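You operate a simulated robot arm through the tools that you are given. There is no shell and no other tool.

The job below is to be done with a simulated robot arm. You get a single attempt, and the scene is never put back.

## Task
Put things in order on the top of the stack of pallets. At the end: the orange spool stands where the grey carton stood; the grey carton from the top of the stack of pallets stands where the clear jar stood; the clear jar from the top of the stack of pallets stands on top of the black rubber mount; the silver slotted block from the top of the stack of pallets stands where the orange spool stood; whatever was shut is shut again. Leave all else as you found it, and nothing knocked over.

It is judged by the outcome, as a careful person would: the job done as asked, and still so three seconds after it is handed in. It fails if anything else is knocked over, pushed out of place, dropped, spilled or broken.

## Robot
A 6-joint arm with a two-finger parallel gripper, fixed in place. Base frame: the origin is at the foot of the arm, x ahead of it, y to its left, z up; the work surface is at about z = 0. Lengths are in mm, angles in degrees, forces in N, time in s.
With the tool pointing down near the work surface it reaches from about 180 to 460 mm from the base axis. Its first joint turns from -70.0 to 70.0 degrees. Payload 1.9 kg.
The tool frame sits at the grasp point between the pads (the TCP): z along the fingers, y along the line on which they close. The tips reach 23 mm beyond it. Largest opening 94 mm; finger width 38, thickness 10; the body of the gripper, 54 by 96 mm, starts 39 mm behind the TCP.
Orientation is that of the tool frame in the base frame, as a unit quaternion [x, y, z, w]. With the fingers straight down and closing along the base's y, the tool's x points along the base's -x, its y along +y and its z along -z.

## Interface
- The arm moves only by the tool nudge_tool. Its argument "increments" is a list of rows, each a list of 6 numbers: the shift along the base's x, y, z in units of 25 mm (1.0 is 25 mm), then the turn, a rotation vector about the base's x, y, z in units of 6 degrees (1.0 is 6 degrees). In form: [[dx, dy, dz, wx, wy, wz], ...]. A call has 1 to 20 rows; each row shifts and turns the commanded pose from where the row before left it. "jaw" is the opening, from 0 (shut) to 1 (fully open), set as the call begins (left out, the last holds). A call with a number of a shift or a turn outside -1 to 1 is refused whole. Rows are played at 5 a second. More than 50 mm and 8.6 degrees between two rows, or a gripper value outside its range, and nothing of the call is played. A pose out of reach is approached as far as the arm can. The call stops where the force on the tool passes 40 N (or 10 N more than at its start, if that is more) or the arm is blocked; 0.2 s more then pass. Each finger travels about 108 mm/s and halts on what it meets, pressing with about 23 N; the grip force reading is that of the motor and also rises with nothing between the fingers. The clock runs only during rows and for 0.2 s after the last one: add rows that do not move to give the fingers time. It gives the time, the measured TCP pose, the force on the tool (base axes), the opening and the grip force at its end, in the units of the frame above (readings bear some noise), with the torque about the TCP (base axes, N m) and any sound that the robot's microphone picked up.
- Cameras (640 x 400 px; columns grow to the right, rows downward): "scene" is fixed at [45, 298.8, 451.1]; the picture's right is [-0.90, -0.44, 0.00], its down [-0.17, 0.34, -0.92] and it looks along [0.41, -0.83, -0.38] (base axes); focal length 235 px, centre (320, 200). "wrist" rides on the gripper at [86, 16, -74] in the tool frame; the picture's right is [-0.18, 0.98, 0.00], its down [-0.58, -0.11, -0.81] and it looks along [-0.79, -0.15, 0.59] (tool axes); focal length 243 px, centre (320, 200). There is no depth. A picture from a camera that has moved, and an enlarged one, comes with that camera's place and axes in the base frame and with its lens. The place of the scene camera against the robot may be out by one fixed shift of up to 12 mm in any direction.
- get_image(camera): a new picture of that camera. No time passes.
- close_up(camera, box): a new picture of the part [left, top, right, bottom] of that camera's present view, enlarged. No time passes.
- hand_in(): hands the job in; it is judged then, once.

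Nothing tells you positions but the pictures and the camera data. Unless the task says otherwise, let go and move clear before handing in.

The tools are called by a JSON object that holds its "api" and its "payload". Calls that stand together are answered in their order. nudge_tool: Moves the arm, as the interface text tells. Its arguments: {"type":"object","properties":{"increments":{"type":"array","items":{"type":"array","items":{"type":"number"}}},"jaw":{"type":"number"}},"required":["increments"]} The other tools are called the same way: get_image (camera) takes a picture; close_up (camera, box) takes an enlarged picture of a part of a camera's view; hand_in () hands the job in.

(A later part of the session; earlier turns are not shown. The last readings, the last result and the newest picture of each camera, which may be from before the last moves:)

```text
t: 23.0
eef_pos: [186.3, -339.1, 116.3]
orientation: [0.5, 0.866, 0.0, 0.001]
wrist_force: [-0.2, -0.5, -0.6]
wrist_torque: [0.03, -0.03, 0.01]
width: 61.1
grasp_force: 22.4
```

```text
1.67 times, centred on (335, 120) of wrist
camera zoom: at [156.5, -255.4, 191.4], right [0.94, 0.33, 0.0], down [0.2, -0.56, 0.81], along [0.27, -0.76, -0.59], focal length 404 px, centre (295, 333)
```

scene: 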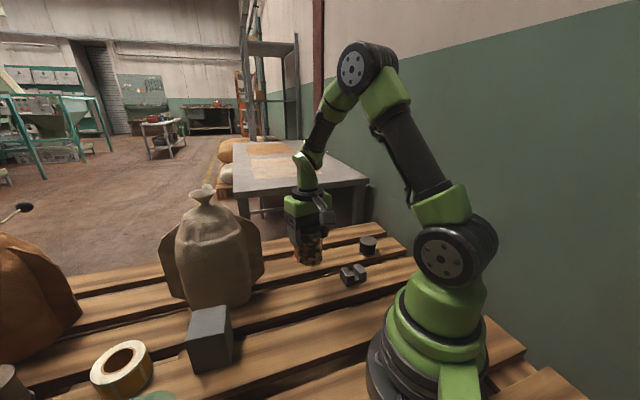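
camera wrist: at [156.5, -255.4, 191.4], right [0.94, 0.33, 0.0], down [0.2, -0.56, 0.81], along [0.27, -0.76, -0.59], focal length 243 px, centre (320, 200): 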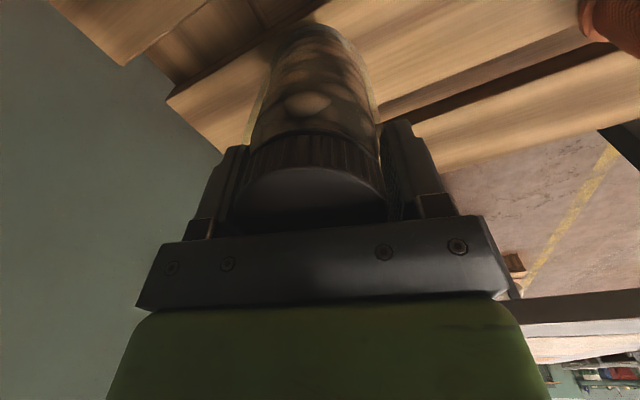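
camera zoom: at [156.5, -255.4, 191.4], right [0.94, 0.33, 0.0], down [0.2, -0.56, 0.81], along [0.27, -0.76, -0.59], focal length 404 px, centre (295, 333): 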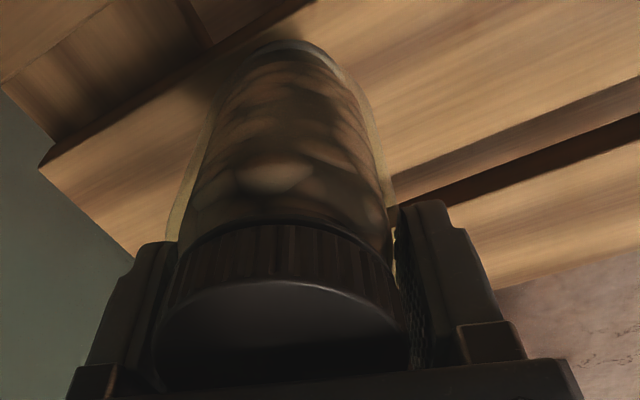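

I have the jar again. I'll lift it a little to see how it sits in the grip and what the mount does.

{"api": "nudge_tool", "payload": {"increments": [[0, 0, 0.1, 0, 0, 0], [0, 0, 0.3, 0, 0, 0], [0, 0, 0.5, 0, 0, 0], [0, 0, 0.5, 0, 0, 0], [0, 0, 0.5, 0, 0, 0], [0, 0, 0.3, 0, 0, 0], [0, 0, 0, 0, 0, 0], [0, 0, 0, 0, 0, 0]]}}

{"api": "get_image", "payload": {"camera": "wrist"}}

{"api": "close_up", "payload": {"camera": "scene", "box": [345, 195, 401, 265]}}

{"api": "close_up", "payload": {"camera": "wrist", "box": [240, 0, 400, 100]}}

```text
t: 24.8
eef_pos: [186.8, -338.2, 170.7]
orientation: [0.5, 0.866, -0.001, -0.001]
wrist_force: [-0.6, -0.4, -2.3]
wrist_torque: [-0.03, -0.01, -0.02]
width: 61.2
grasp_force: 23.1
```

```text
taken
camera wrist: at [156.1, -255.4, 246.9], right [0.94, 0.33, 0.0], down [0.2, -0.56, 0.81], along [0.27, -0.76, -0.59], focal length 243 px, centre (320, 200)
```

wrist: 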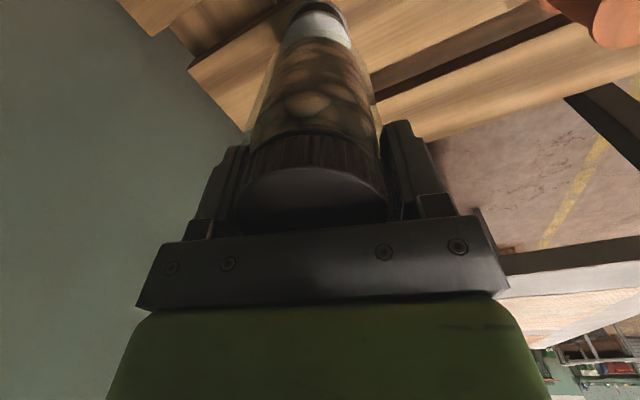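

```text
5.71 times, centred on (373, 230) of scene
camera zoom: at [45.0, 298.8, 451.1], right [-0.9, -0.44, 0.0], down [-0.17, 0.34, -0.92], along [0.41, -0.83, -0.38], focal length 1344 px, centre (17, 29)
```

zoom: 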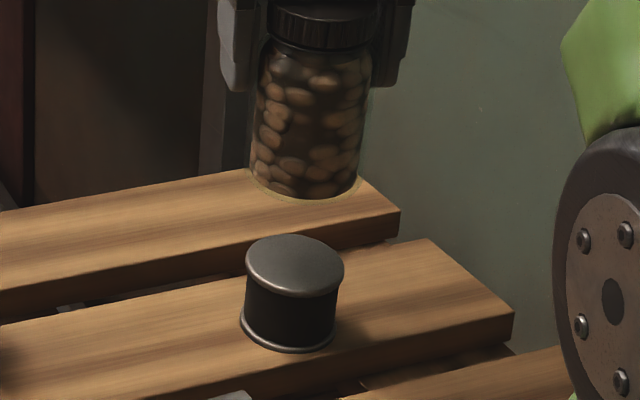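

```text
4.00 times, centred on (320, 50) of wrist
camera zoom: at [156.1, -255.4, 246.9], right [0.94, 0.33, 0.0], down [0.2, -0.56, 0.81], along [0.27, -0.76, -0.59], focal length 970 px, centre (320, 800)
```

zoom: 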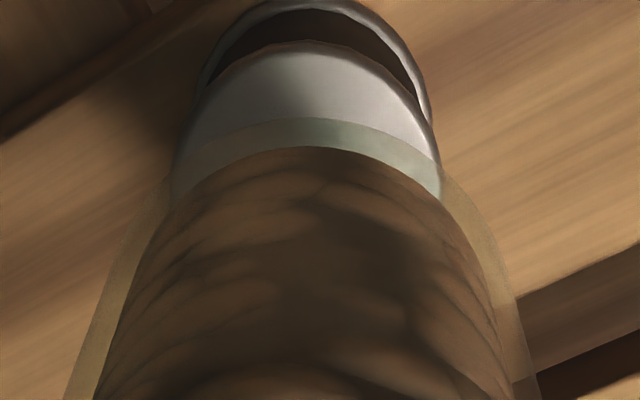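

The mount's top plate now looks tilted, so the mount is compliant. I'll wait briefly to see whether it springs back.

{"api": "nudge_tool", "payload": {"increments": [[0, 0, 0, 0, 0, 0], [0, 0, 0, 0, 0, 0], [0, 0, 0, 0, 0, 0], [0, 0, 0, 0, 0, 0]]}}

{"api": "close_up", "payload": {"camera": "scene", "box": [345, 195, 401, 265]}}

{"api": "close_up", "payload": {"camera": "wrist", "box": [240, 0, 400, 100]}}

```text
t: 25.8
eef_pos: [184.8, -339.6, 171.4]
orientation: [0.5, 0.866, 0.0, 0.0]
wrist_force: [-0.7, 0.9, -2.2]
wrist_torque: [-0.02, 0.02, -0.04]
width: 61.6
grasp_force: 23.1
```

```text
5.71 times, centred on (373, 230) of scene
camera zoom: at [45.0, 298.8, 451.1], right [-0.9, -0.44, 0.0], down [-0.17, 0.34, -0.92], along [0.41, -0.83, -0.38], focal length 1344 px, centre (17, 29)
```

zoom: 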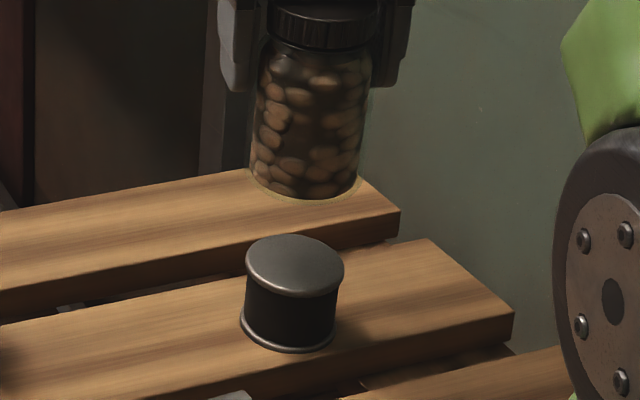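

```text
4.00 times, centred on (320, 50) of wrist
camera zoom: at [156.1, -255.3, 246.8], right [0.94, 0.33, 0.0], down [0.2, -0.56, 0.81], along [0.27, -0.76, -0.59], focal length 970 px, centre (320, 800)
```

zoom: 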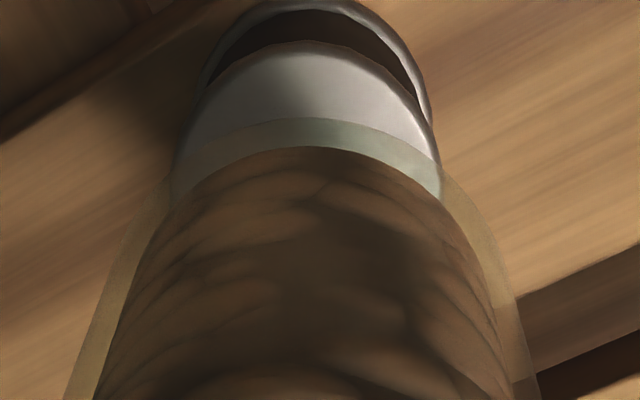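

The plate stays as it is. I'll look at the mount closely to judge its current attitude.

{"api": "close_up", "payload": {"camera": "scene", "box": [350, 228, 390, 262]}}

{"api": "close_up", "payload": {"camera": "scene", "box": [345, 180, 401, 250]}}

```text
11.76 times, centred on (370, 245) of scene
camera zoom: at [45.0, 298.8, 451.1], right [-0.9, -0.44, 0.0], down [-0.17, 0.34, -0.92], along [0.41, -0.83, -0.38], focal length 2767 px, centre (-268, -329)
```

zoom: 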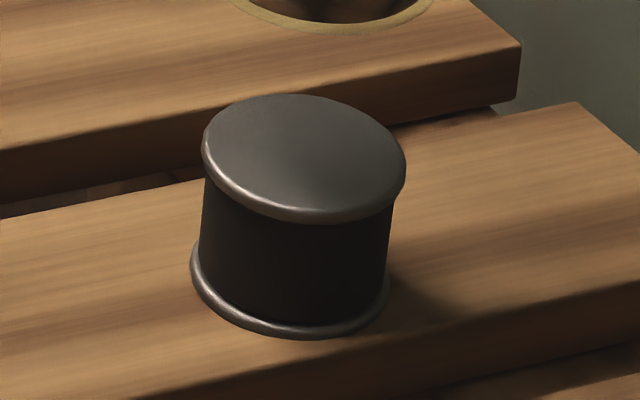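

```text
5.71 times, centred on (373, 215) of scene
camera zoom: at [45.0, 298.8, 451.1], right [-0.9, -0.44, 0.0], down [-0.17, 0.34, -0.92], along [0.41, -0.83, -0.38], focal length 1344 px, centre (17, 114)
```

zoom: 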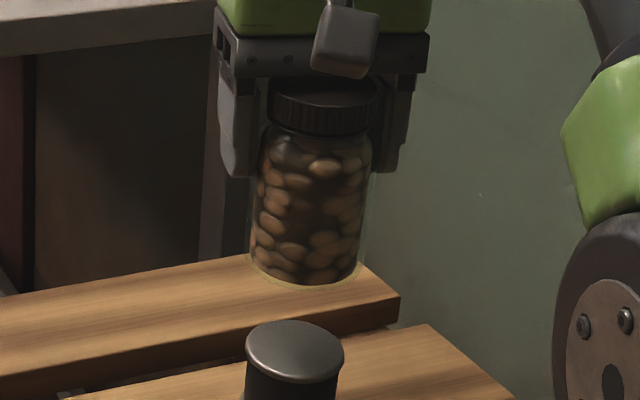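

The mount's top seems to lean about 5° toward the robot. I'll move the held jar aside so the wrist camera gets a clear view of the mount.

{"api": "nudge_tool", "payload": {"increments": [[0.5, 0.18, 0.1, 0, 0, 0], [0.85, 0.3, 0.1, 0, 0, 0], [0.85, 0.3, 0, 0, 0, 0], [0.85, 0.3, 0, 0, 0, 0], [0.5, 0.18, 0, 0, 0, 0], [0, 0, 0, 0, 0, 0], [0, 0, 0, 0, 0, 0]]}}

{"api": "get_image", "payload": {"camera": "wrist"}}

{"api": "close_up", "payload": {"camera": "wrist", "box": [160, 0, 260, 80]}}

{"api": "close_up", "payload": {"camera": "scene", "box": [350, 228, 390, 262]}}

```text
t: 27.4
eef_pos: [275.4, -306.4, 176.8]
orientation: [0.5, 0.866, 0.001, -0.001]
wrist_force: [-0.2, -0.2, -2.7]
wrist_torque: [-0.01, -0.02, 0.0]
width: 61.2
grasp_force: 23.7
```

```text
taken
camera wrist: at [245.5, -223.5, 251.1], right [0.94, 0.33, 0.0], down [0.2, -0.56, 0.81], along [0.27, -0.76, -0.59], focal length 243 px, centre (320, 200)
```

wrist: 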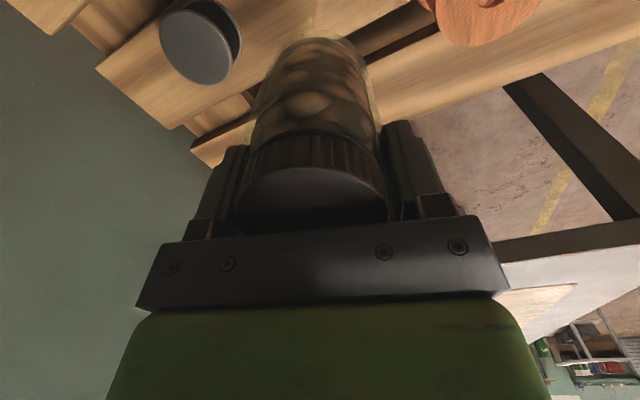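

```text
5.00 times, centred on (210, 40) of wrist
camera zoom: at [245.5, -223.5, 251.1], right [0.94, 0.33, 0.0], down [0.2, -0.56, 0.81], along [0.27, -0.76, -0.59], focal length 1213 px, centre (870, 1000)
```

zoom: 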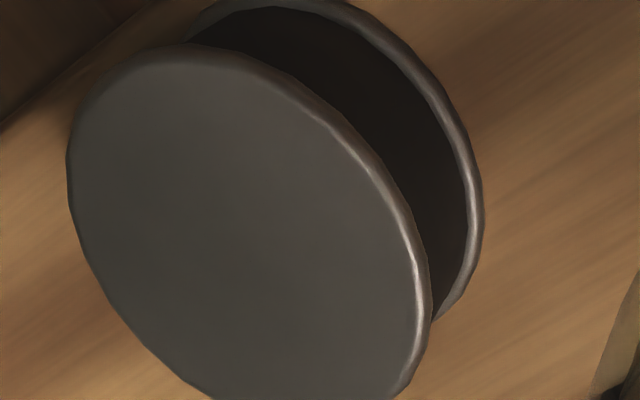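

```text
11.76 times, centred on (370, 245) of scene
camera zoom: at [45.0, 298.8, 451.1], right [-0.9, -0.44, 0.0], down [-0.17, 0.34, -0.92], along [0.41, -0.83, -0.38], focal length 2767 px, centre (-268, -329)
```

zoom: 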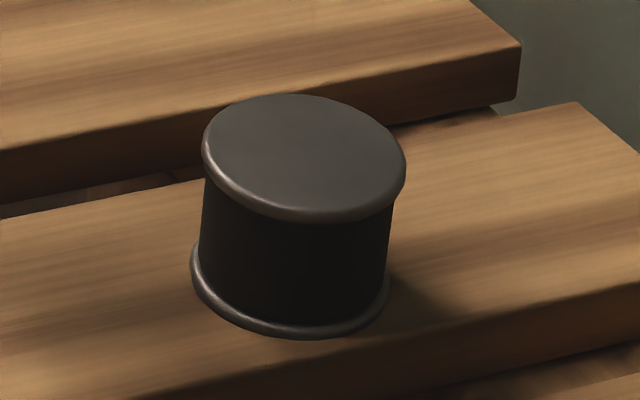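

The mount's base hasn't moved, but its top plate leans about 4° toward the robot and stays there. The jar follows that lean in my grip. I'll set the jar back at its first place for now, held vertical, so I can straighten the mount.

{"api": "nudge_tool", "payload": {"increments": [[0.0144, 0.7396, 0, 0, 0, 0.5], [0.0144, 0.7396, 0, 0, 0, 0.5], [0.0144, 0.7396, 0, 0, 0, 0.5], [0.0144, 0.7396, 0, 0, 0, 0.5], [0.0144, 0.7396, 0, 0, 0, 0.5], [0.0144, 0.7396, 0, 0, 0, 0.5], [0.0144, 0.7396, 0, 0, 0, 0.5], [0.0144, 0.7396, 0, 0, 0, 0.5], [0.0144, 0.7396, 0, 0, 0, 0.5], [0.0144, 0.7396, 0, 0, 0, 0.5], [0, 0, 0, 0.2165, 0.2535, 0], [0, 0, 0, 0.2165, 0.2535, 0], [0, 0, 0, 0, 0, 0], [0, 0, 0, 0, 0, 0]]}}

{"api": "get_image", "payload": {"camera": "wrist"}}

{"api": "close_up", "payload": {"camera": "scene", "box": [260, 180, 400, 300]}}

```text
t: 30.4
eef_pos: [277.7, -122.5, 177.0]
orientation: [0.259, 0.965, 0.014, -0.031]
wrist_force: [0.2, -0.6, -2.0]
wrist_torque: [-0.02, -0.04, 0.0]
width: 61.5
grasp_force: 23.2
```

```text
taken
camera wrist: at [215.7, -68.2, 257.7], right [0.65, 0.76, 0.0], down [0.49, -0.42, 0.76], along [0.58, -0.5, -0.65], focal length 243 px, centre (320, 200)
```

wrist: 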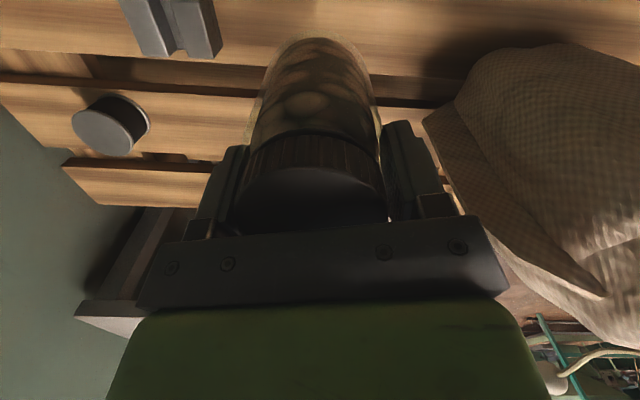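

```text
3.33 times, centred on (330, 240) of scene
camera zoom: at [45.0, 298.8, 451.1], right [-0.9, -0.44, 0.0], down [-0.17, 0.34, -0.92], along [0.41, -0.83, -0.38], focal length 784 px, centre (287, 67)
```

zoom: 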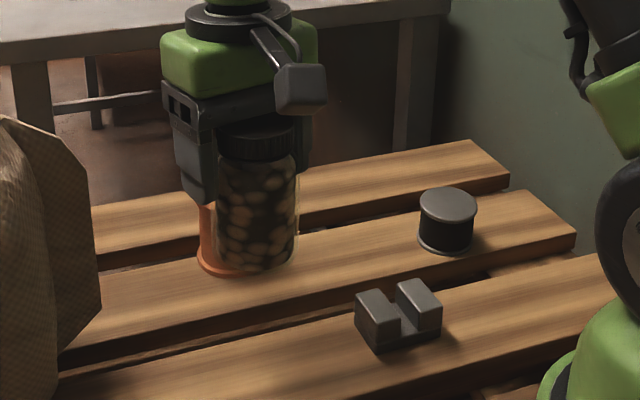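

The jar now hangs vertical. I lower it toward its first place.

{"api": "nudge_tool", "payload": {"increments": [[0, 0, -0.4, 0, 0, 0], [0, 0, -0.7, 0, 0, 0], [0, 0, -0.7, 0, 0, 0], [0, 0, -0.7, 0, 0, 0], [0, 0, -0.6, 0, 0, 0], [0, 0, -0.4, 0, 0, 0], [0, 0, -0.2, 0, 0, 0], [0, 0, -0.1, 0, 0, 0], [0, 0, 0, 0, 0, 0], [0, 0, 0, 0, 0, 0]]}}

{"api": "close_up", "payload": {"camera": "scene", "box": [260, 200, 400, 310]}}

{"api": "get_image", "payload": {"camera": "wrist"}}

```text
t: 32.6
eef_pos: [277.8, -121.6, 82.1]
orientation: [0.259, 0.965, 0.014, -0.031]
wrist_force: [-0.1, 0.6, -1.6]
wrist_torque: [-0.01, -0.07, -0.06]
width: 61.3
grasp_force: 22.8
```

```text
3.64 times, centred on (330, 255) of scene
camera zoom: at [45.0, 298.8, 451.1], right [-0.9, -0.44, 0.0], down [-0.17, 0.34, -0.92], along [0.41, -0.83, -0.38], focal length 855 px, centre (284, 0)
```

zoom: 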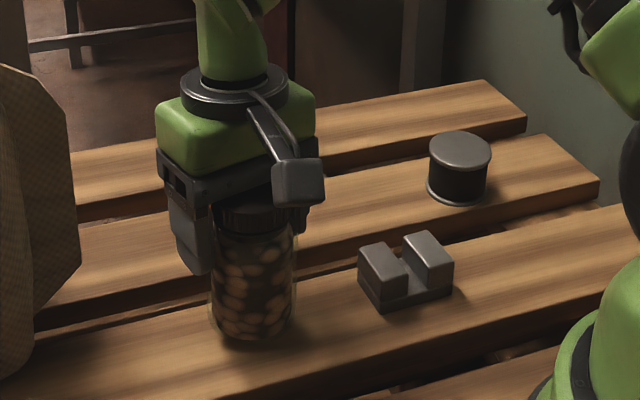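

```text
taken
camera wrist: at [215.5, -68.1, 162.4], right [0.65, 0.76, 0.0], down [0.49, -0.42, 0.76], along [0.58, -0.5, -0.65], focal length 243 px, centre (320, 200)
```

wrist: 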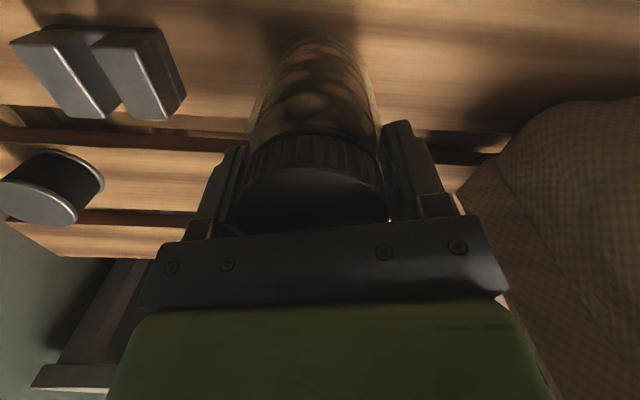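

{"api": "nudge_tool", "payload": {"increments": [[0, 0, -0.08, 0, 0, 0], [0, 0, -0.08, 0, 0, 0], [0, 0, -0.06, 0, 0, 0], [0, 0, 0, 0, 0, 0]]}}

```text
t: 33.6
eef_pos: [278.8, -122.5, 76.3]
orientation: [0.26, 0.965, 0.014, -0.031]
wrist_force: [0.1, -0.2, -2.1]
wrist_torque: [-0.05, -0.02, 0.0]
width: 61.5
grasp_force: 23.2
```

{"api": "nudge_tool", "payload": {"increments": [[0, 0, -0.04, 0, 0, 0], [0, 0, -0.04, 0, 0, 0], [0, 0, 0, 0, 0, 0]]}}

```text
t: 34.4
eef_pos: [278.8, -122.8, 73.5]
orientation: [0.259, 0.965, 0.015, -0.031]
wrist_force: [-0.5, -0.3, -2.7]
wrist_torque: [0.01, -0.01, -0.02]
width: 61.7
grasp_force: 23.6
```

{"api": "nudge_tool", "payload": {"increments": [[0, 0, -0.03, 0, 0, 0], [0, 0, -0.03, 0, 0, 0], [0, 0, 0, 0, 0, 0]]}}

```text
t: 35.2
eef_pos: [277.4, -122.1, 72.5]
orientation: [0.259, 0.965, 0.015, -0.031]
wrist_force: [-3.0, 0.6, 9.4]
wrist_torque: [-0.11, 0.57, -0.05]
width: 61.5
grasp_force: 22.5
```

The jar touches the plank, near edge first. I ease up slightly and let it settle.

{"api": "nudge_tool", "payload": {"increments": [[0, 0, 0.03, 0, 0, 0], [0, 0, 0, 0, 0, 0]]}}

{"api": "nudge_tool", "payload": {"increments": [[0, 0, 0, 0, 0, 0], [0, 0, 0, 0, 0, 0], [0, 0, 0, 0, 0, 0], [0, 0, 0, 0, 0, 0]], "jaw": 1}}

{"api": "get_image", "payload": {"camera": "wrist"}}

{"api": "close_up", "payload": {"camera": "scene", "box": [260, 200, 400, 310]}}

```text
t: 35.8
eef_pos: [279.2, -123.3, 73.6]
orientation: [0.259, 0.965, 0.015, -0.031]
wrist_force: [0.1, -0.8, -2.8]
wrist_torque: [-0.04, 0.02, 0.02]
width: 61.4
grasp_force: 23.2
```

```text
t: 36.8
eef_pos: [279.1, -122.0, 73.8]
orientation: [0.259, 0.965, 0.014, -0.031]
wrist_force: [-0.1, 0.3, 0.6]
wrist_torque: [-0.01, -0.01, -0.01]
width: 93.8
grasp_force: 0.0
```

```text
taken
camera wrist: at [215.5, -68.3, 154.3], right [0.65, 0.76, 0.0], down [0.49, -0.42, 0.76], along [0.58, -0.5, -0.65], focal length 243 px, centre (320, 200)
```

wrist: 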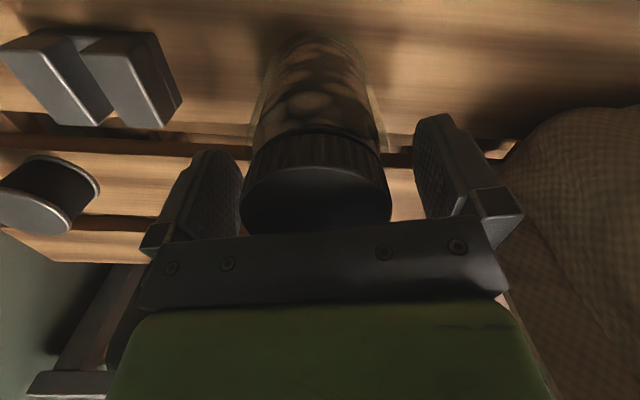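

```text
3.64 times, centred on (330, 255) of scene
camera zoom: at [45.0, 298.8, 451.1], right [-0.9, -0.44, 0.0], down [-0.17, 0.34, -0.92], along [0.41, -0.83, -0.38], focal length 855 px, centre (284, 0)
```

zoom: 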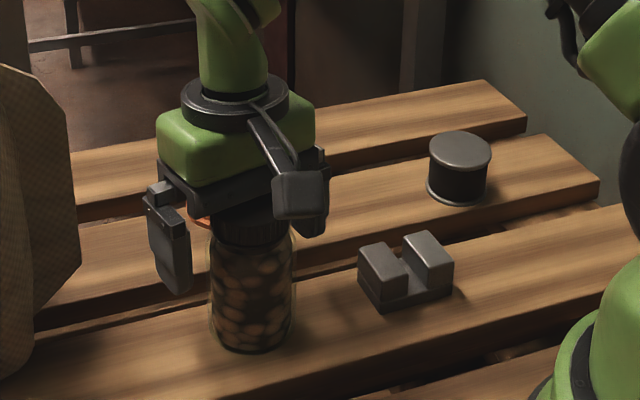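

The jar stands again. I rise clear, level the tool, and check the jar and mount.

{"api": "nudge_tool", "payload": {"increments": [[0, 0, 0.3, 0, 0, 0], [0, 0, 0.6, 0, 0, 0], [0, 0, 0.9, 0, 0, 0], [0, 0, 0.9, 0, 0, 0], [0, 0, 0.9, 0, 0, 0], [0, 0, 0.9, -0.2165, -0.2535, 0], [0, 0, 0.3, -0.2165, -0.2535, 0], [0, 0, 0, 0, 0, 0]]}}

{"api": "get_image", "payload": {"camera": "wrist"}}

{"api": "close_up", "payload": {"camera": "wrist", "box": [40, 70, 200, 170]}}

{"api": "close_up", "payload": {"camera": "scene", "box": [260, 200, 400, 310]}}

{"api": "close_up", "payload": {"camera": "scene", "box": [350, 228, 390, 262]}}

```text
t: 38.6
eef_pos: [277.8, -121.4, 192.7]
orientation: [0.259, 0.966, 0.0, 0.0]
wrist_force: [0.6, -0.4, -0.3]
wrist_torque: [-0.01, 0.02, 0.01]
width: 94.1
grasp_force: 0.1
```

```text
taken
camera wrist: at [211.0, -64.4, 267.9], right [0.65, 0.76, 0.0], down [0.45, -0.39, 0.81], along [0.61, -0.53, -0.59], focal length 243 px, centre (320, 200)
```

wrist: 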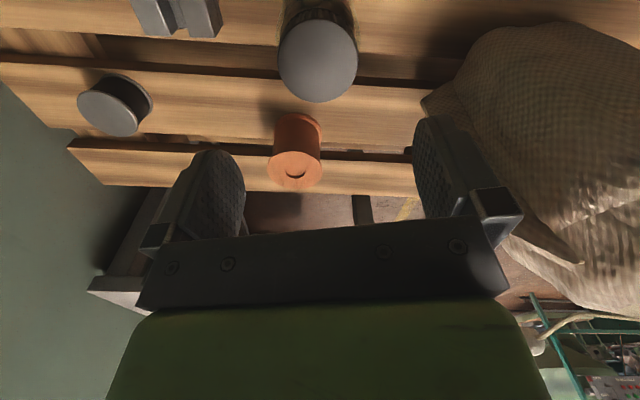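

```text
4.00 times, centred on (120, 120) of wrist
camera zoom: at [211.0, -64.4, 267.9], right [0.65, 0.76, 0.0], down [0.45, -0.39, 0.81], along [0.61, -0.53, -0.59], focal length 970 px, centre (1120, 520)
```

zoom: 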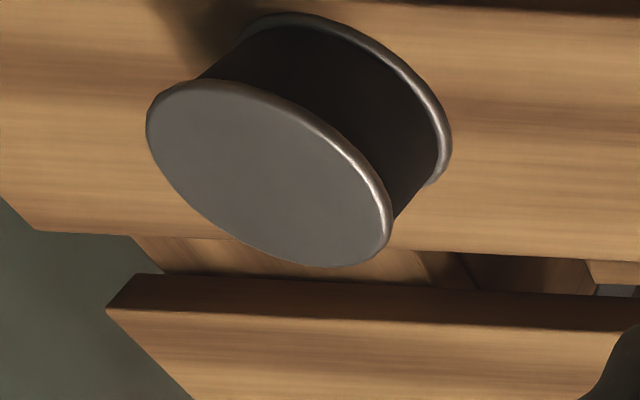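

```text
3.64 times, centred on (330, 255) of scene
camera zoom: at [45.0, 298.8, 451.1], right [-0.9, -0.44, 0.0], down [-0.17, 0.34, -0.92], along [0.41, -0.83, -0.38], focal length 855 px, centre (284, 0)
```

zoom: 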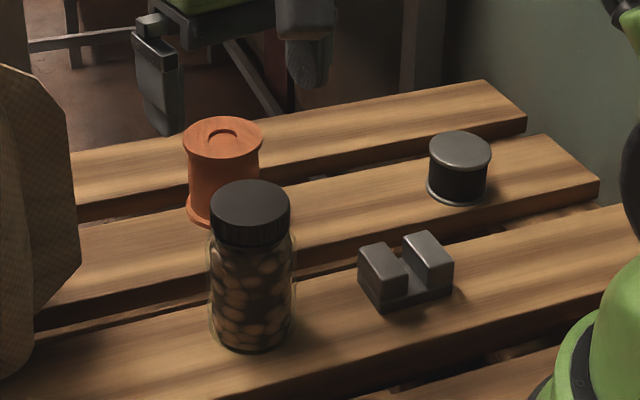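

```text
11.76 times, centred on (370, 245) of scene
camera zoom: at [45.0, 298.8, 451.1], right [-0.9, -0.44, 0.0], down [-0.17, 0.34, -0.92], along [0.41, -0.83, -0.38], focal length 2767 px, centre (-268, -329)
```

zoom: 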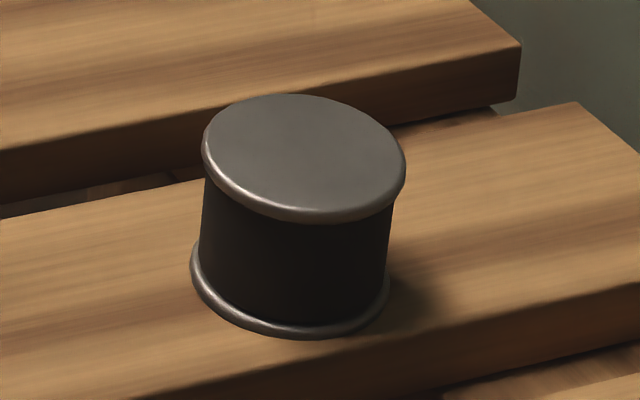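

The jar is upright at its old place. The mount's base is flat and in place, but its top still leans toward the robot. I'll close the fingers and use their flat tips to press the mount's top lightly level.

{"api": "nudge_tool", "payload": {"increments": [[-0.373, -0.874, -0.33, 0, 0, -0.5], [-0.373, -0.874, -0.33, 0, 0, -0.5], [-0.373, -0.874, -0.33, 0, 0, -0.5], [-0.373, -0.874, -0.33, 0, 0, -0.5], [-0.373, -0.874, -0.33, 0, 0, -0.5], [-0.373, -0.874, -0.33, 0, 0, -0.5], [-0.373, -0.874, -0.33, 0, 0, -0.5], [-0.373, -0.874, -0.33, 0, 0, -0.5], [-0.373, -0.874, -0.33, 0, 0, -0.5], [-0.373, -0.874, -0.33, 0, 0, -0.5], [0, 0, 0, 0, 0, 0], [0, 0, 0, 0, 0, 0]], "jaw": 0}}

{"api": "get_image", "payload": {"camera": "wrist"}}

{"api": "close_up", "payload": {"camera": "wrist", "box": [240, 0, 400, 100]}}

{"api": "close_up", "payload": {"camera": "scene", "box": [345, 195, 401, 265]}}

```text
t: 41.2
eef_pos: [185.8, -341.6, 110.8]
orientation: [0.501, 0.865, 0.0, 0.001]
wrist_force: [-0.9, -0.2, 0.4]
wrist_torque: [-0.02, -0.04, -0.05]
width: 0.0
grasp_force: 23.1
```

```text
taken
camera wrist: at [156.4, -257.3, 186.5], right [0.94, 0.33, 0.0], down [0.2, -0.56, 0.81], along [0.27, -0.76, -0.59], focal length 243 px, centre (320, 200)
```

wrist: 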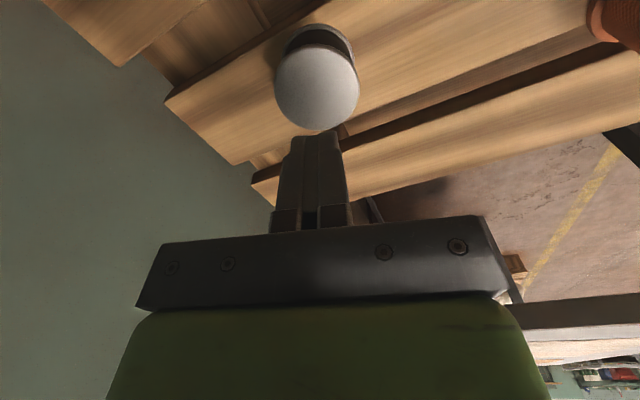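

```text
4.00 times, centred on (320, 50) of wrist
camera zoom: at [156.4, -257.3, 186.5], right [0.94, 0.33, 0.0], down [0.2, -0.56, 0.81], along [0.27, -0.76, -0.59], focal length 970 px, centre (320, 800)
```

zoom: 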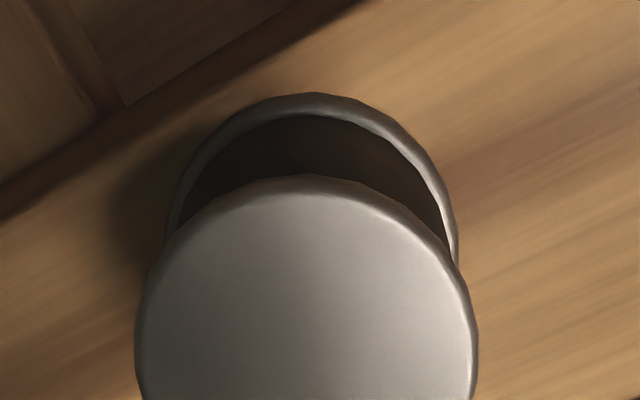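

```text
5.71 times, centred on (373, 230) of scene
camera zoom: at [45.0, 298.8, 451.1], right [-0.9, -0.44, 0.0], down [-0.17, 0.34, -0.92], along [0.41, -0.83, -0.38], focal length 1344 px, centre (17, 29)
```

zoom: 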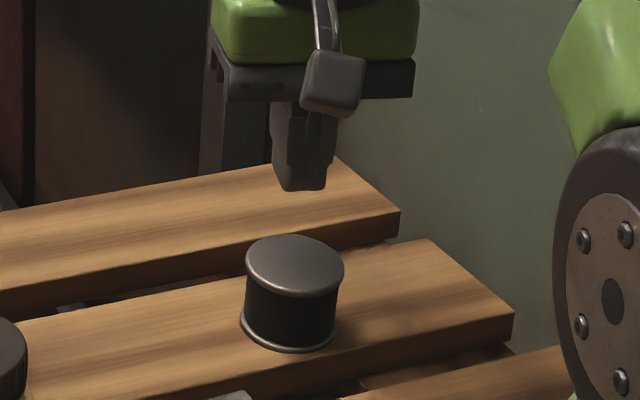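

This view confirms the base at about (184,-339.5), with the plate about 3 mm toward the robot at a 4° lean. I lower the closed fingertips slowly onto it.

{"api": "nudge_tool", "payload": {"increments": [[0, 0, -0.5, 0, 0, 0], [0, 0, -0.5, 0, 0, 0], [0, 0, -0.4, 0, 0, 0], [0, 0, -0.1, 0, 0, 0], [0, 0, 0, 0, 0, 0]]}}

{"api": "close_up", "payload": {"camera": "scene", "box": [345, 195, 401, 265]}}

```text
t: 42.4
eef_pos: [186.0, -341.8, 74.2]
orientation: [0.502, 0.865, 0.0, 0.001]
wrist_force: [-0.2, -0.3, -0.3]
wrist_torque: [0.0, 0.01, 0.03]
width: 0.0
grasp_force: 23.2
```

```text
5.71 times, centred on (373, 230) of scene
camera zoom: at [45.0, 298.8, 451.1], right [-0.9, -0.44, 0.0], down [-0.17, 0.34, -0.92], along [0.41, -0.83, -0.38], focal length 1344 px, centre (17, 29)
```

zoom: 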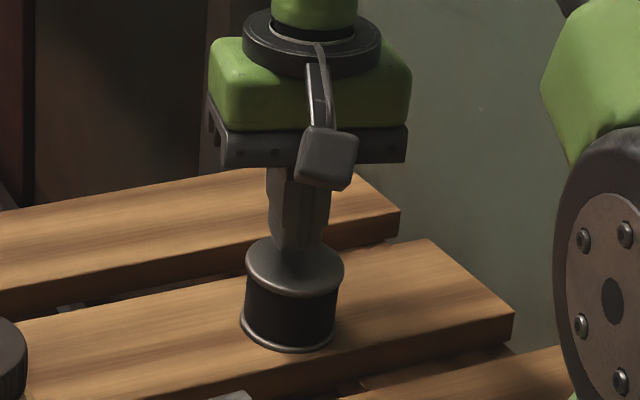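

{"api": "nudge_tool", "payload": {"increments": [[0, 0, -0.08, 0, 0, 0], [0, 0, -0.06, 0, 0, 0], [0, 0, -0.04, 0, 0, 0], [0, 0, 0, 0, 0, 0]]}}

```text
t: 43.4
eef_pos: [185.2, -341.4, 68.5]
orientation: [0.501, 0.866, 0.0, 0.001]
wrist_force: [1.0, -0.2, 0.0]
wrist_torque: [-0.03, -0.01, -0.01]
width: 0.0
grasp_force: 23.2
```

{"api": "nudge_tool", "payload": {"increments": [[0, 0, -0.03, 0, 0, 0], [0, 0, -0.03, 0, 0, 0], [0, 0, 0, 0, 0, 0]]}}

```text
t: 44.2
eef_pos: [185.1, -341.7, 68.0]
orientation: [0.5, 0.866, 0.0, -0.001]
wrist_force: [0.7, 0.2, 0.5]
wrist_torque: [0.0, -0.03, -0.02]
width: 0.1
grasp_force: 23.1
```

{"api": "nudge_tool", "payload": {"increments": [[0, 0, -0.02, 0, 0, 0], [0, 0, -0.02, 0, 0, 0], [0, 0, 0, 0, 0, 0]]}}

{"api": "close_up", "payload": {"camera": "scene", "box": [350, 228, 390, 262]}}

```text
t: 45.0
eef_pos: [186.0, -340.7, 67.5]
orientation: [0.5, 0.866, 0.0, 0.0]
wrist_force: [-0.4, 1.2, 4.4]
wrist_torque: [0.06, 0.0, 0.03]
width: 0.0
grasp_force: 22.6
```

```text
11.76 times, centred on (370, 245) of scene
camera zoom: at [45.0, 298.8, 451.1], right [-0.9, -0.44, 0.0], down [-0.17, 0.34, -0.92], along [0.41, -0.83, -0.38], focal length 2767 px, centre (-268, -329)
```

zoom: 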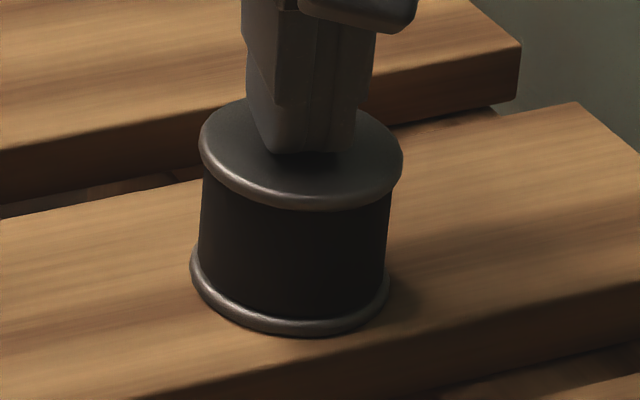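

The plate is levelling under about 4 N; its front edge has gone from 222 to 211 px, and was 208 originally. One more small press, then I lift and check whether it stays.

{"api": "nudge_tool", "payload": {"increments": [[0, 0, -0.02, 0, 0, 0], [0, 0, 0, 0, 0, 0]]}}

{"api": "close_up", "payload": {"camera": "scene", "box": [350, 228, 390, 262]}}

```text
t: 45.6
eef_pos: [184.9, -342.4, 66.6]
orientation: [0.501, 0.866, 0.0, 0.0]
wrist_force: [-2.2, 5.4, 15.1]
wrist_torque: [0.34, 0.18, 0.0]
width: 0.0
grasp_force: 23.4
```

```text
11.76 times, centred on (370, 245) of scene
camera zoom: at [45.0, 298.8, 451.1], right [-0.9, -0.44, 0.0], down [-0.17, 0.34, -0.92], along [0.41, -0.83, -0.38], focal length 2767 px, centre (-268, -329)
```

zoom: 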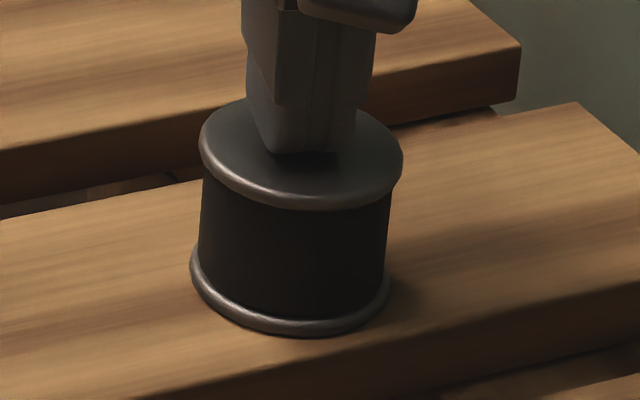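

Flush now; the force rose sharply. I lift off gently and look.

{"api": "nudge_tool", "payload": {"increments": [[0, 0, 0.04, 0, 0, 0], [0, 0, 0.1, 0, 0, 0], [0, 0, 0.3, 0, 0, 0], [0, 0, 0.5, 0, 0, 0], [0, 0, 0.8, 0, 0, 0], [0, 0, 0, 0, 0, 0]]}}

{"api": "close_up", "payload": {"camera": "scene", "box": [350, 228, 390, 262]}}

{"api": "close_up", "payload": {"camera": "wrist", "box": [240, 0, 400, 100]}}

{"api": "get_image", "payload": {"camera": "wrist"}}

```text
t: 47.0
eef_pos: [186.1, -341.7, 109.3]
orientation: [0.5, 0.866, -0.001, 0.0]
wrist_force: [0.3, -0.8, -0.1]
wrist_torque: [-0.02, 0.0, -0.01]
width: 0.1
grasp_force: 23.4
```

```text
11.76 times, centred on (370, 245) of scene
camera zoom: at [45.0, 298.8, 451.1], right [-0.9, -0.44, 0.0], down [-0.17, 0.34, -0.92], along [0.41, -0.83, -0.38], focal length 2767 px, centre (-268, -329)
```

zoom: 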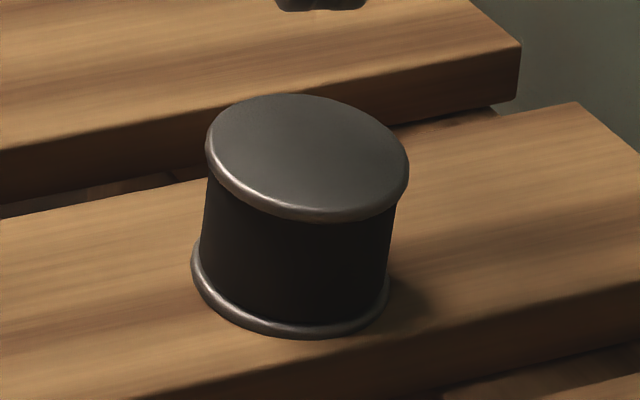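

```text
4.00 times, centred on (320, 50) of wrist
camera zoom: at [156.3, -257.7, 184.7], right [0.94, 0.33, 0.0], down [0.2, -0.56, 0.81], along [0.27, -0.76, -0.59], focal length 970 px, centre (320, 800)
```

zoom: 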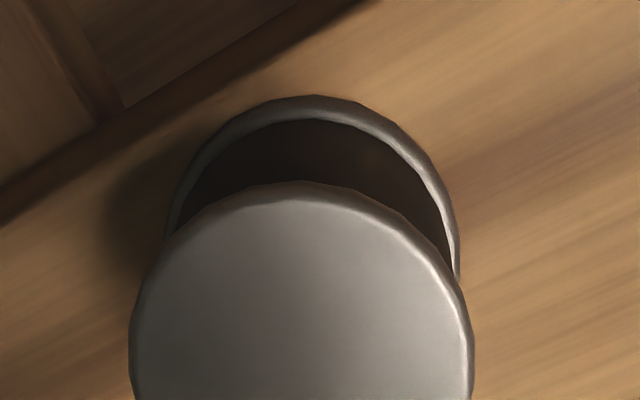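

```text
taken
camera wrist: at [156.3, -257.7, 184.7], right [0.94, 0.33, 0.0], down [0.2, -0.56, 0.81], along [0.27, -0.76, -0.59], focal length 243 px, centre (320, 200)
```

wrist: 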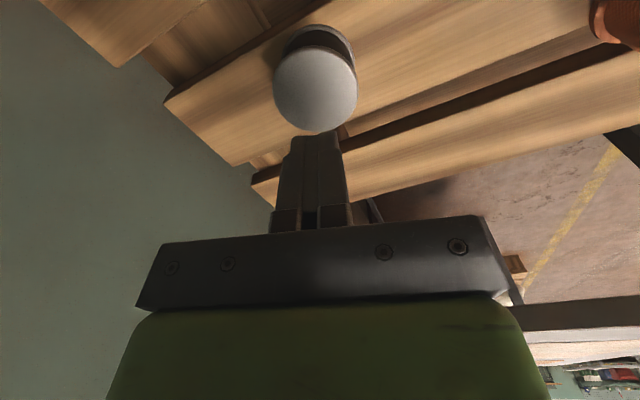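

After the press the plate went back to leaning, now more toward scene right. I'll wait a few seconds to see whether it creeps back.

{"api": "nudge_tool", "payload": {"increments": [[0, 0, 0, 0, 0, 0], [0, 0, 0, 0, 0, 0], [0, 0, 0, 0, 0, 0], [0, 0, 0, 0, 0, 0], [0, 0, 0, 0, 0, 0], [0, 0, 0, 0, 0, 0], [0, 0, 0, 0, 0, 0], [0, 0, 0, 0, 0, 0], [0, 0, 0, 0, 0, 0], [0, 0, 0, 0, 0, 0], [0, 0, 0, 0, 0, 0], [0, 0, 0, 0, 0, 0], [0, 0, 0, 0, 0, 0], [0, 0, 0, 0, 0, 0], [0, 0, 0, 0, 0, 0]]}}

{"api": "close_up", "payload": {"camera": "scene", "box": [350, 228, 390, 262]}}

{"api": "close_up", "payload": {"camera": "wrist", "box": [240, 10, 400, 140]}}

```text
t: 50.2
eef_pos: [185.5, -340.7, 110.5]
orientation: [0.5, 0.866, -0.001, 0.001]
wrist_force: [0.0, -0.2, 1.0]
wrist_torque: [0.01, 0.04, 0.0]
width: 0.0
grasp_force: 23.5
```

```text
11.76 times, centred on (370, 245) of scene
camera zoom: at [45.0, 298.8, 451.1], right [-0.9, -0.44, 0.0], down [-0.17, 0.34, -0.92], along [0.41, -0.83, -0.38], focal length 2767 px, centre (-268, -329)
```

zoom: 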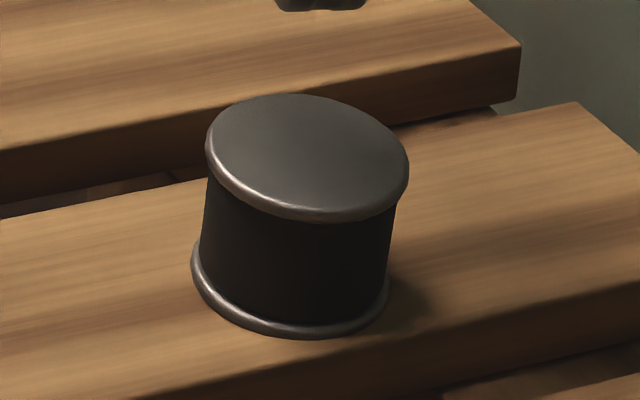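

```text
3.08 times, centred on (320, 75) of wrist
camera zoom: at [156.4, -257.8, 184.6], right [0.94, 0.33, 0.0], down [0.2, -0.56, 0.81], along [0.27, -0.76, -0.59], focal length 746 px, centre (320, 585)
```

zoom: 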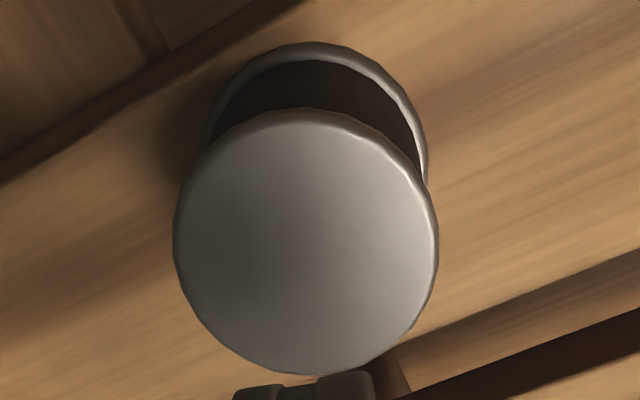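

The lean is static, so the mount rests tilted wherever it is left. I'll try levelling again with a much lighter press and a straight lift, to see if it will stay upright.

{"api": "nudge_tool", "payload": {"increments": [[-0.03, 0.04, -0.5, 0, 0, 0], [0, 0, -0.5, 0, 0, 0], [0, 0, -0.4, 0, 0, 0], [0, 0, -0.2, 0, 0, 0], [0, 0, -0.06, 0, 0, 0], [0, 0, 0, 0, 0, 0]]}}

{"api": "nudge_tool", "payload": {"increments": [[0, 0, -0.02, 0, 0, 0], [0, 0, 0, 0, 0, 0]]}}

```text
t: 51.6
eef_pos: [184.6, -340.8, 69.6]
orientation: [0.5, 0.866, 0.0, 0.001]
wrist_force: [2.1, -2.5, 5.1]
wrist_torque: [-0.15, -0.14, 0.0]
width: 0.0
grasp_force: 22.8
```

```text
t: 52.2
eef_pos: [184.6, -339.5, 67.7]
orientation: [0.5, 0.866, -0.001, 0.0]
wrist_force: [1.3, -1.4, 4.2]
wrist_torque: [-0.12, -0.13, 0.01]
width: 0.2
grasp_force: 23.4
```

{"api": "close_up", "payload": {"camera": "scene", "box": [350, 228, 390, 262]}}

{"api": "nudge_tool", "payload": {"increments": [[0, 0, -0.02, 0, 0, 0], [0, 0, 0, 0, 0, 0]]}}

{"api": "close_up", "payload": {"camera": "scene", "box": [350, 228, 390, 262]}}

```text
11.76 times, centred on (370, 245) of scene
camera zoom: at [45.0, 298.8, 451.1], right [-0.9, -0.44, 0.0], down [-0.17, 0.34, -0.92], along [0.41, -0.83, -0.38], focal length 2767 px, centre (-268, -329)
```

zoom: 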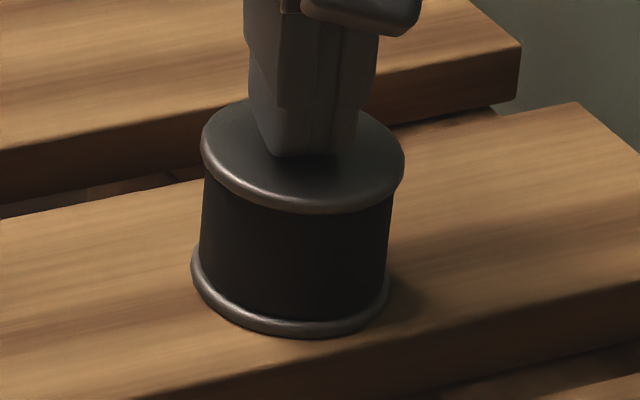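

```text
t: 52.8
eef_pos: [184.4, -339.6, 67.9]
orientation: [0.501, 0.865, 0.0, 0.0]
wrist_force: [-0.2, -0.2, 7.4]
wrist_torque: [0.05, 0.01, 0.0]
width: 0.0
grasp_force: 23.3
```

```text
11.76 times, centred on (370, 245) of scene
camera zoom: at [45.0, 298.8, 451.1], right [-0.9, -0.44, 0.0], down [-0.17, 0.34, -0.92], along [0.41, -0.83, -0.38], focal length 2767 px, centre (-268, -329)
```

zoom: 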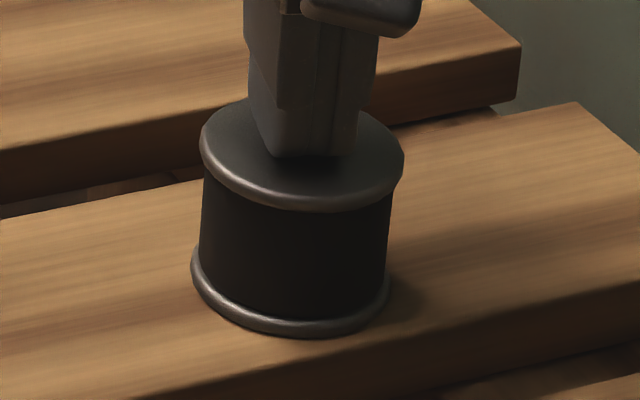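

The plate is level under 7 N with no side force. I lift straight up very slowly.

{"api": "nudge_tool", "payload": {"increments": [[0, 0, 0.015, 0, 0, 0], [0, 0, 0.015, 0, 0, 0], [0, 0, 0.015, 0, 0, 0], [0, 0, 0.015, 0, 0, 0], [0, 0, 0.02, 0, 0, 0], [0, 0, 0.04, 0, 0, 0], [0, 0, 0.08, 0, 0, 0], [0, 0, 0.2, 0, 0, 0], [0, 0, 0.4, 0, 0, 0], [0, 0, 0.8, 0, 0, 0], [0, 0, 0, 0, 0, 0]]}}

{"api": "close_up", "payload": {"camera": "scene", "box": [350, 228, 390, 262]}}

{"api": "close_up", "payload": {"camera": "wrist", "box": [240, 10, 400, 140]}}

```text
t: 55.2
eef_pos: [184.3, -339.3, 108.3]
orientation: [0.5, 0.866, 0.0, 0.0]
wrist_force: [0.7, 0.8, -0.4]
wrist_torque: [0.02, -0.03, 0.0]
width: 0.1
grasp_force: 23.0
```

```text
11.76 times, centred on (370, 245) of scene
camera zoom: at [45.0, 298.8, 451.1], right [-0.9, -0.44, 0.0], down [-0.17, 0.34, -0.92], along [0.41, -0.83, -0.38], focal length 2767 px, centre (-268, -329)
```

zoom: 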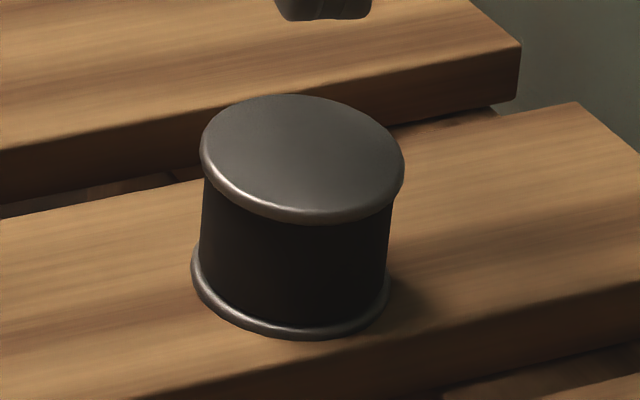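

```text
3.08 times, centred on (320, 75) of wrist
camera zoom: at [154.8, -256.6, 182.9], right [0.94, 0.33, 0.0], down [0.2, -0.56, 0.81], along [0.27, -0.76, -0.59], focal length 746 px, centre (320, 585)
```

zoom: 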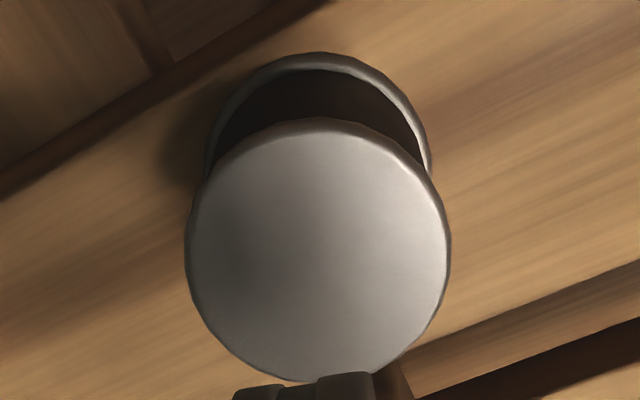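

The mount settles back to about 4° toward the robot after a clean lift, so it always rests on that tilt and I can't leave it level. It is steady there, so I'll set the jar down flush with the plate: tool tilted to match, centred, and with light contact. First I go back to the jar.

{"api": "nudge_tool", "payload": {"increments": [[0, 0, 0.6, 0, 0, 0], [0.3488, 0.8952, 0.267, 0, 0, 0.5], [0.3488, 0.8952, 0.267, 0, 0, 0.5], [0.3488, 0.8952, 0.267, 0, 0, 0.5], [0.3488, 0.8952, 0.267, 0, 0, 0.5], [0.3488, 0.8952, 0.267, 0, 0, 0.5], [0.3488, 0.8952, 0.267, 0, 0, 0.5], [0.3488, 0.8952, 0.267, 0, 0, 0.5], [0.3488, 0.8952, 0.267, 0, 0, 0.5], [0.3488, 0.8952, 0.267, 0, 0, 0.5], [0.3488, 0.8952, 0.267, 0, 0, 0.5], [0, 0, 0, 0, 0, 0], [0, 0, 0, 0, 0, 0]], "jaw": 1}}

{"api": "get_image", "payload": {"camera": "wrist"}}

{"api": "close_up", "payload": {"camera": "wrist", "box": [240, 20, 400, 120]}}

```text
t: 58.0
eef_pos: [270.7, -117.4, 189.9]
orientation: [0.259, 0.966, 0.0, 0.0]
wrist_force: [-0.3, 0.5, -0.2]
wrist_torque: [0.0, -0.04, -0.02]
width: 93.8
grasp_force: 0.0
```

```text
taken
camera wrist: at [204.8, -58.7, 264.6], right [0.65, 0.76, 0.0], down [0.45, -0.38, 0.81], along [0.61, -0.53, -0.59], focal length 243 px, centre (320, 200)
```

wrist: 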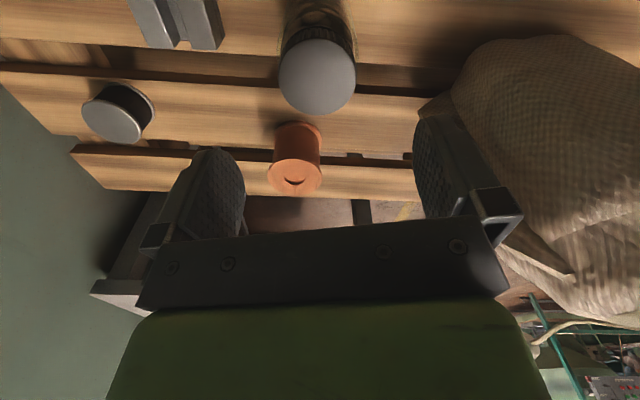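

```text
4.00 times, centred on (320, 70) of wrist
camera zoom: at [204.8, -58.7, 264.6], right [0.65, 0.76, 0.0], down [0.45, -0.38, 0.81], along [0.61, -0.53, -0.59], focal length 970 px, centre (320, 720)
```

zoom: 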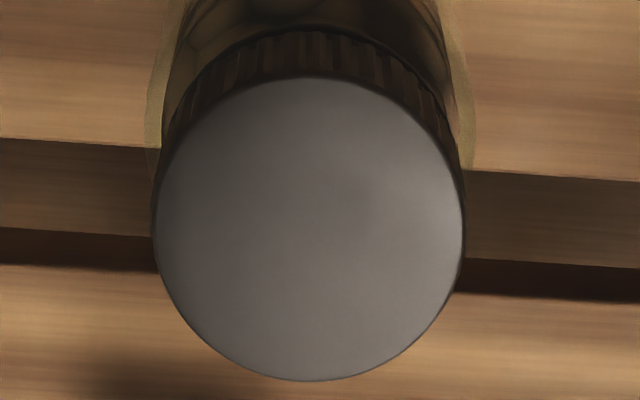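

The jar stands upright, about 2 mm left of the gripper axis. I correct that and go down to the same grip height.

{"api": "nudge_tool", "payload": {"increments": [[-0.06, -0.048, -0.8, 0, 0, 0], [0, 0, -0.9, 0, 0, 0], [0, 0, -0.8, 0, 0, 0], [0, 0, -0.7, 0, 0, 0], [0, 0, -0.6, 0, 0, 0], [0, 0, -0.5, 0, 0, 0], [0, 0, -0.36, 0, 0, 0], [0, 0, 0, 0, 0, 0], [0, 0, 0, 0, 0, 0]]}}

{"api": "get_image", "payload": {"camera": "wrist"}}

```text
t: 60.0
eef_pos: [270.6, -116.7, 73.0]
orientation: [0.259, 0.966, 0.0, 0.0]
wrist_force: [0.3, 0.0, -0.6]
wrist_torque: [0.0, -0.03, -0.01]
width: 94.2
grasp_force: 0.0
```

```text
taken
camera wrist: at [203.1, -59.6, 148.0], right [0.65, 0.76, 0.0], down [0.45, -0.39, 0.81], along [0.61, -0.53, -0.59], focal length 243 px, centre (320, 200)
```

wrist: 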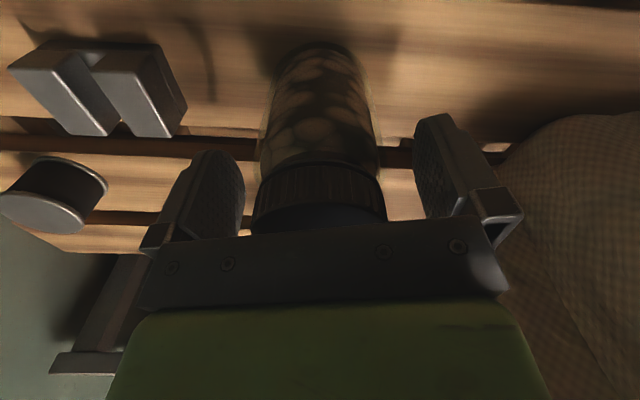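

{"api": "nudge_tool", "payload": {"increments": [[0, 0, 0, 0, 0, 0], [0, 0, 0, 0, 0, 0], [0, 0, 0, 0, 0, 0]], "jaw": 0}}

{"api": "nudge_tool", "payload": {"increments": [[0, 0, 0.2, 0, 0, 0], [0, 0, 0.5, 0, 0, 0], [0, 0, 0.8, 0, 0, 0], [0, 0, 0.9, 0, 0, 0], [0, 0, 0.9, 0, 0, 0], [0, 0, 0.6, 0, 0, 0], [0, 0, 0.2, 0, 0, 0], [0, 0, 0, 0, 0, 0]]}}

{"api": "get_image", "payload": {"camera": "wrist"}}

```text
t: 60.8
eef_pos: [270.1, -118.1, 72.4]
orientation: [0.259, 0.966, 0.0, 0.001]
wrist_force: [-0.8, -1.9, 0.2]
wrist_torque: [-0.13, 0.08, 0.0]
width: 61.3
grasp_force: 22.5
```

```text
t: 62.6
eef_pos: [269.9, -117.7, 177.2]
orientation: [0.259, 0.966, 0.0, 0.0]
wrist_force: [0.9, -0.1, -2.3]
wrist_torque: [0.0, 0.03, 0.04]
width: 61.2
grasp_force: 23.0
```

```text
taken
camera wrist: at [203.3, -59.8, 250.7], right [0.65, 0.76, 0.0], down [0.45, -0.39, 0.81], along [0.61, -0.53, -0.59], focal length 243 px, centre (320, 200)
```

wrist: 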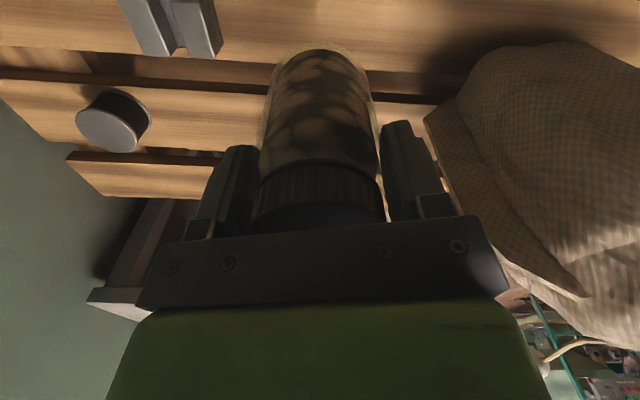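

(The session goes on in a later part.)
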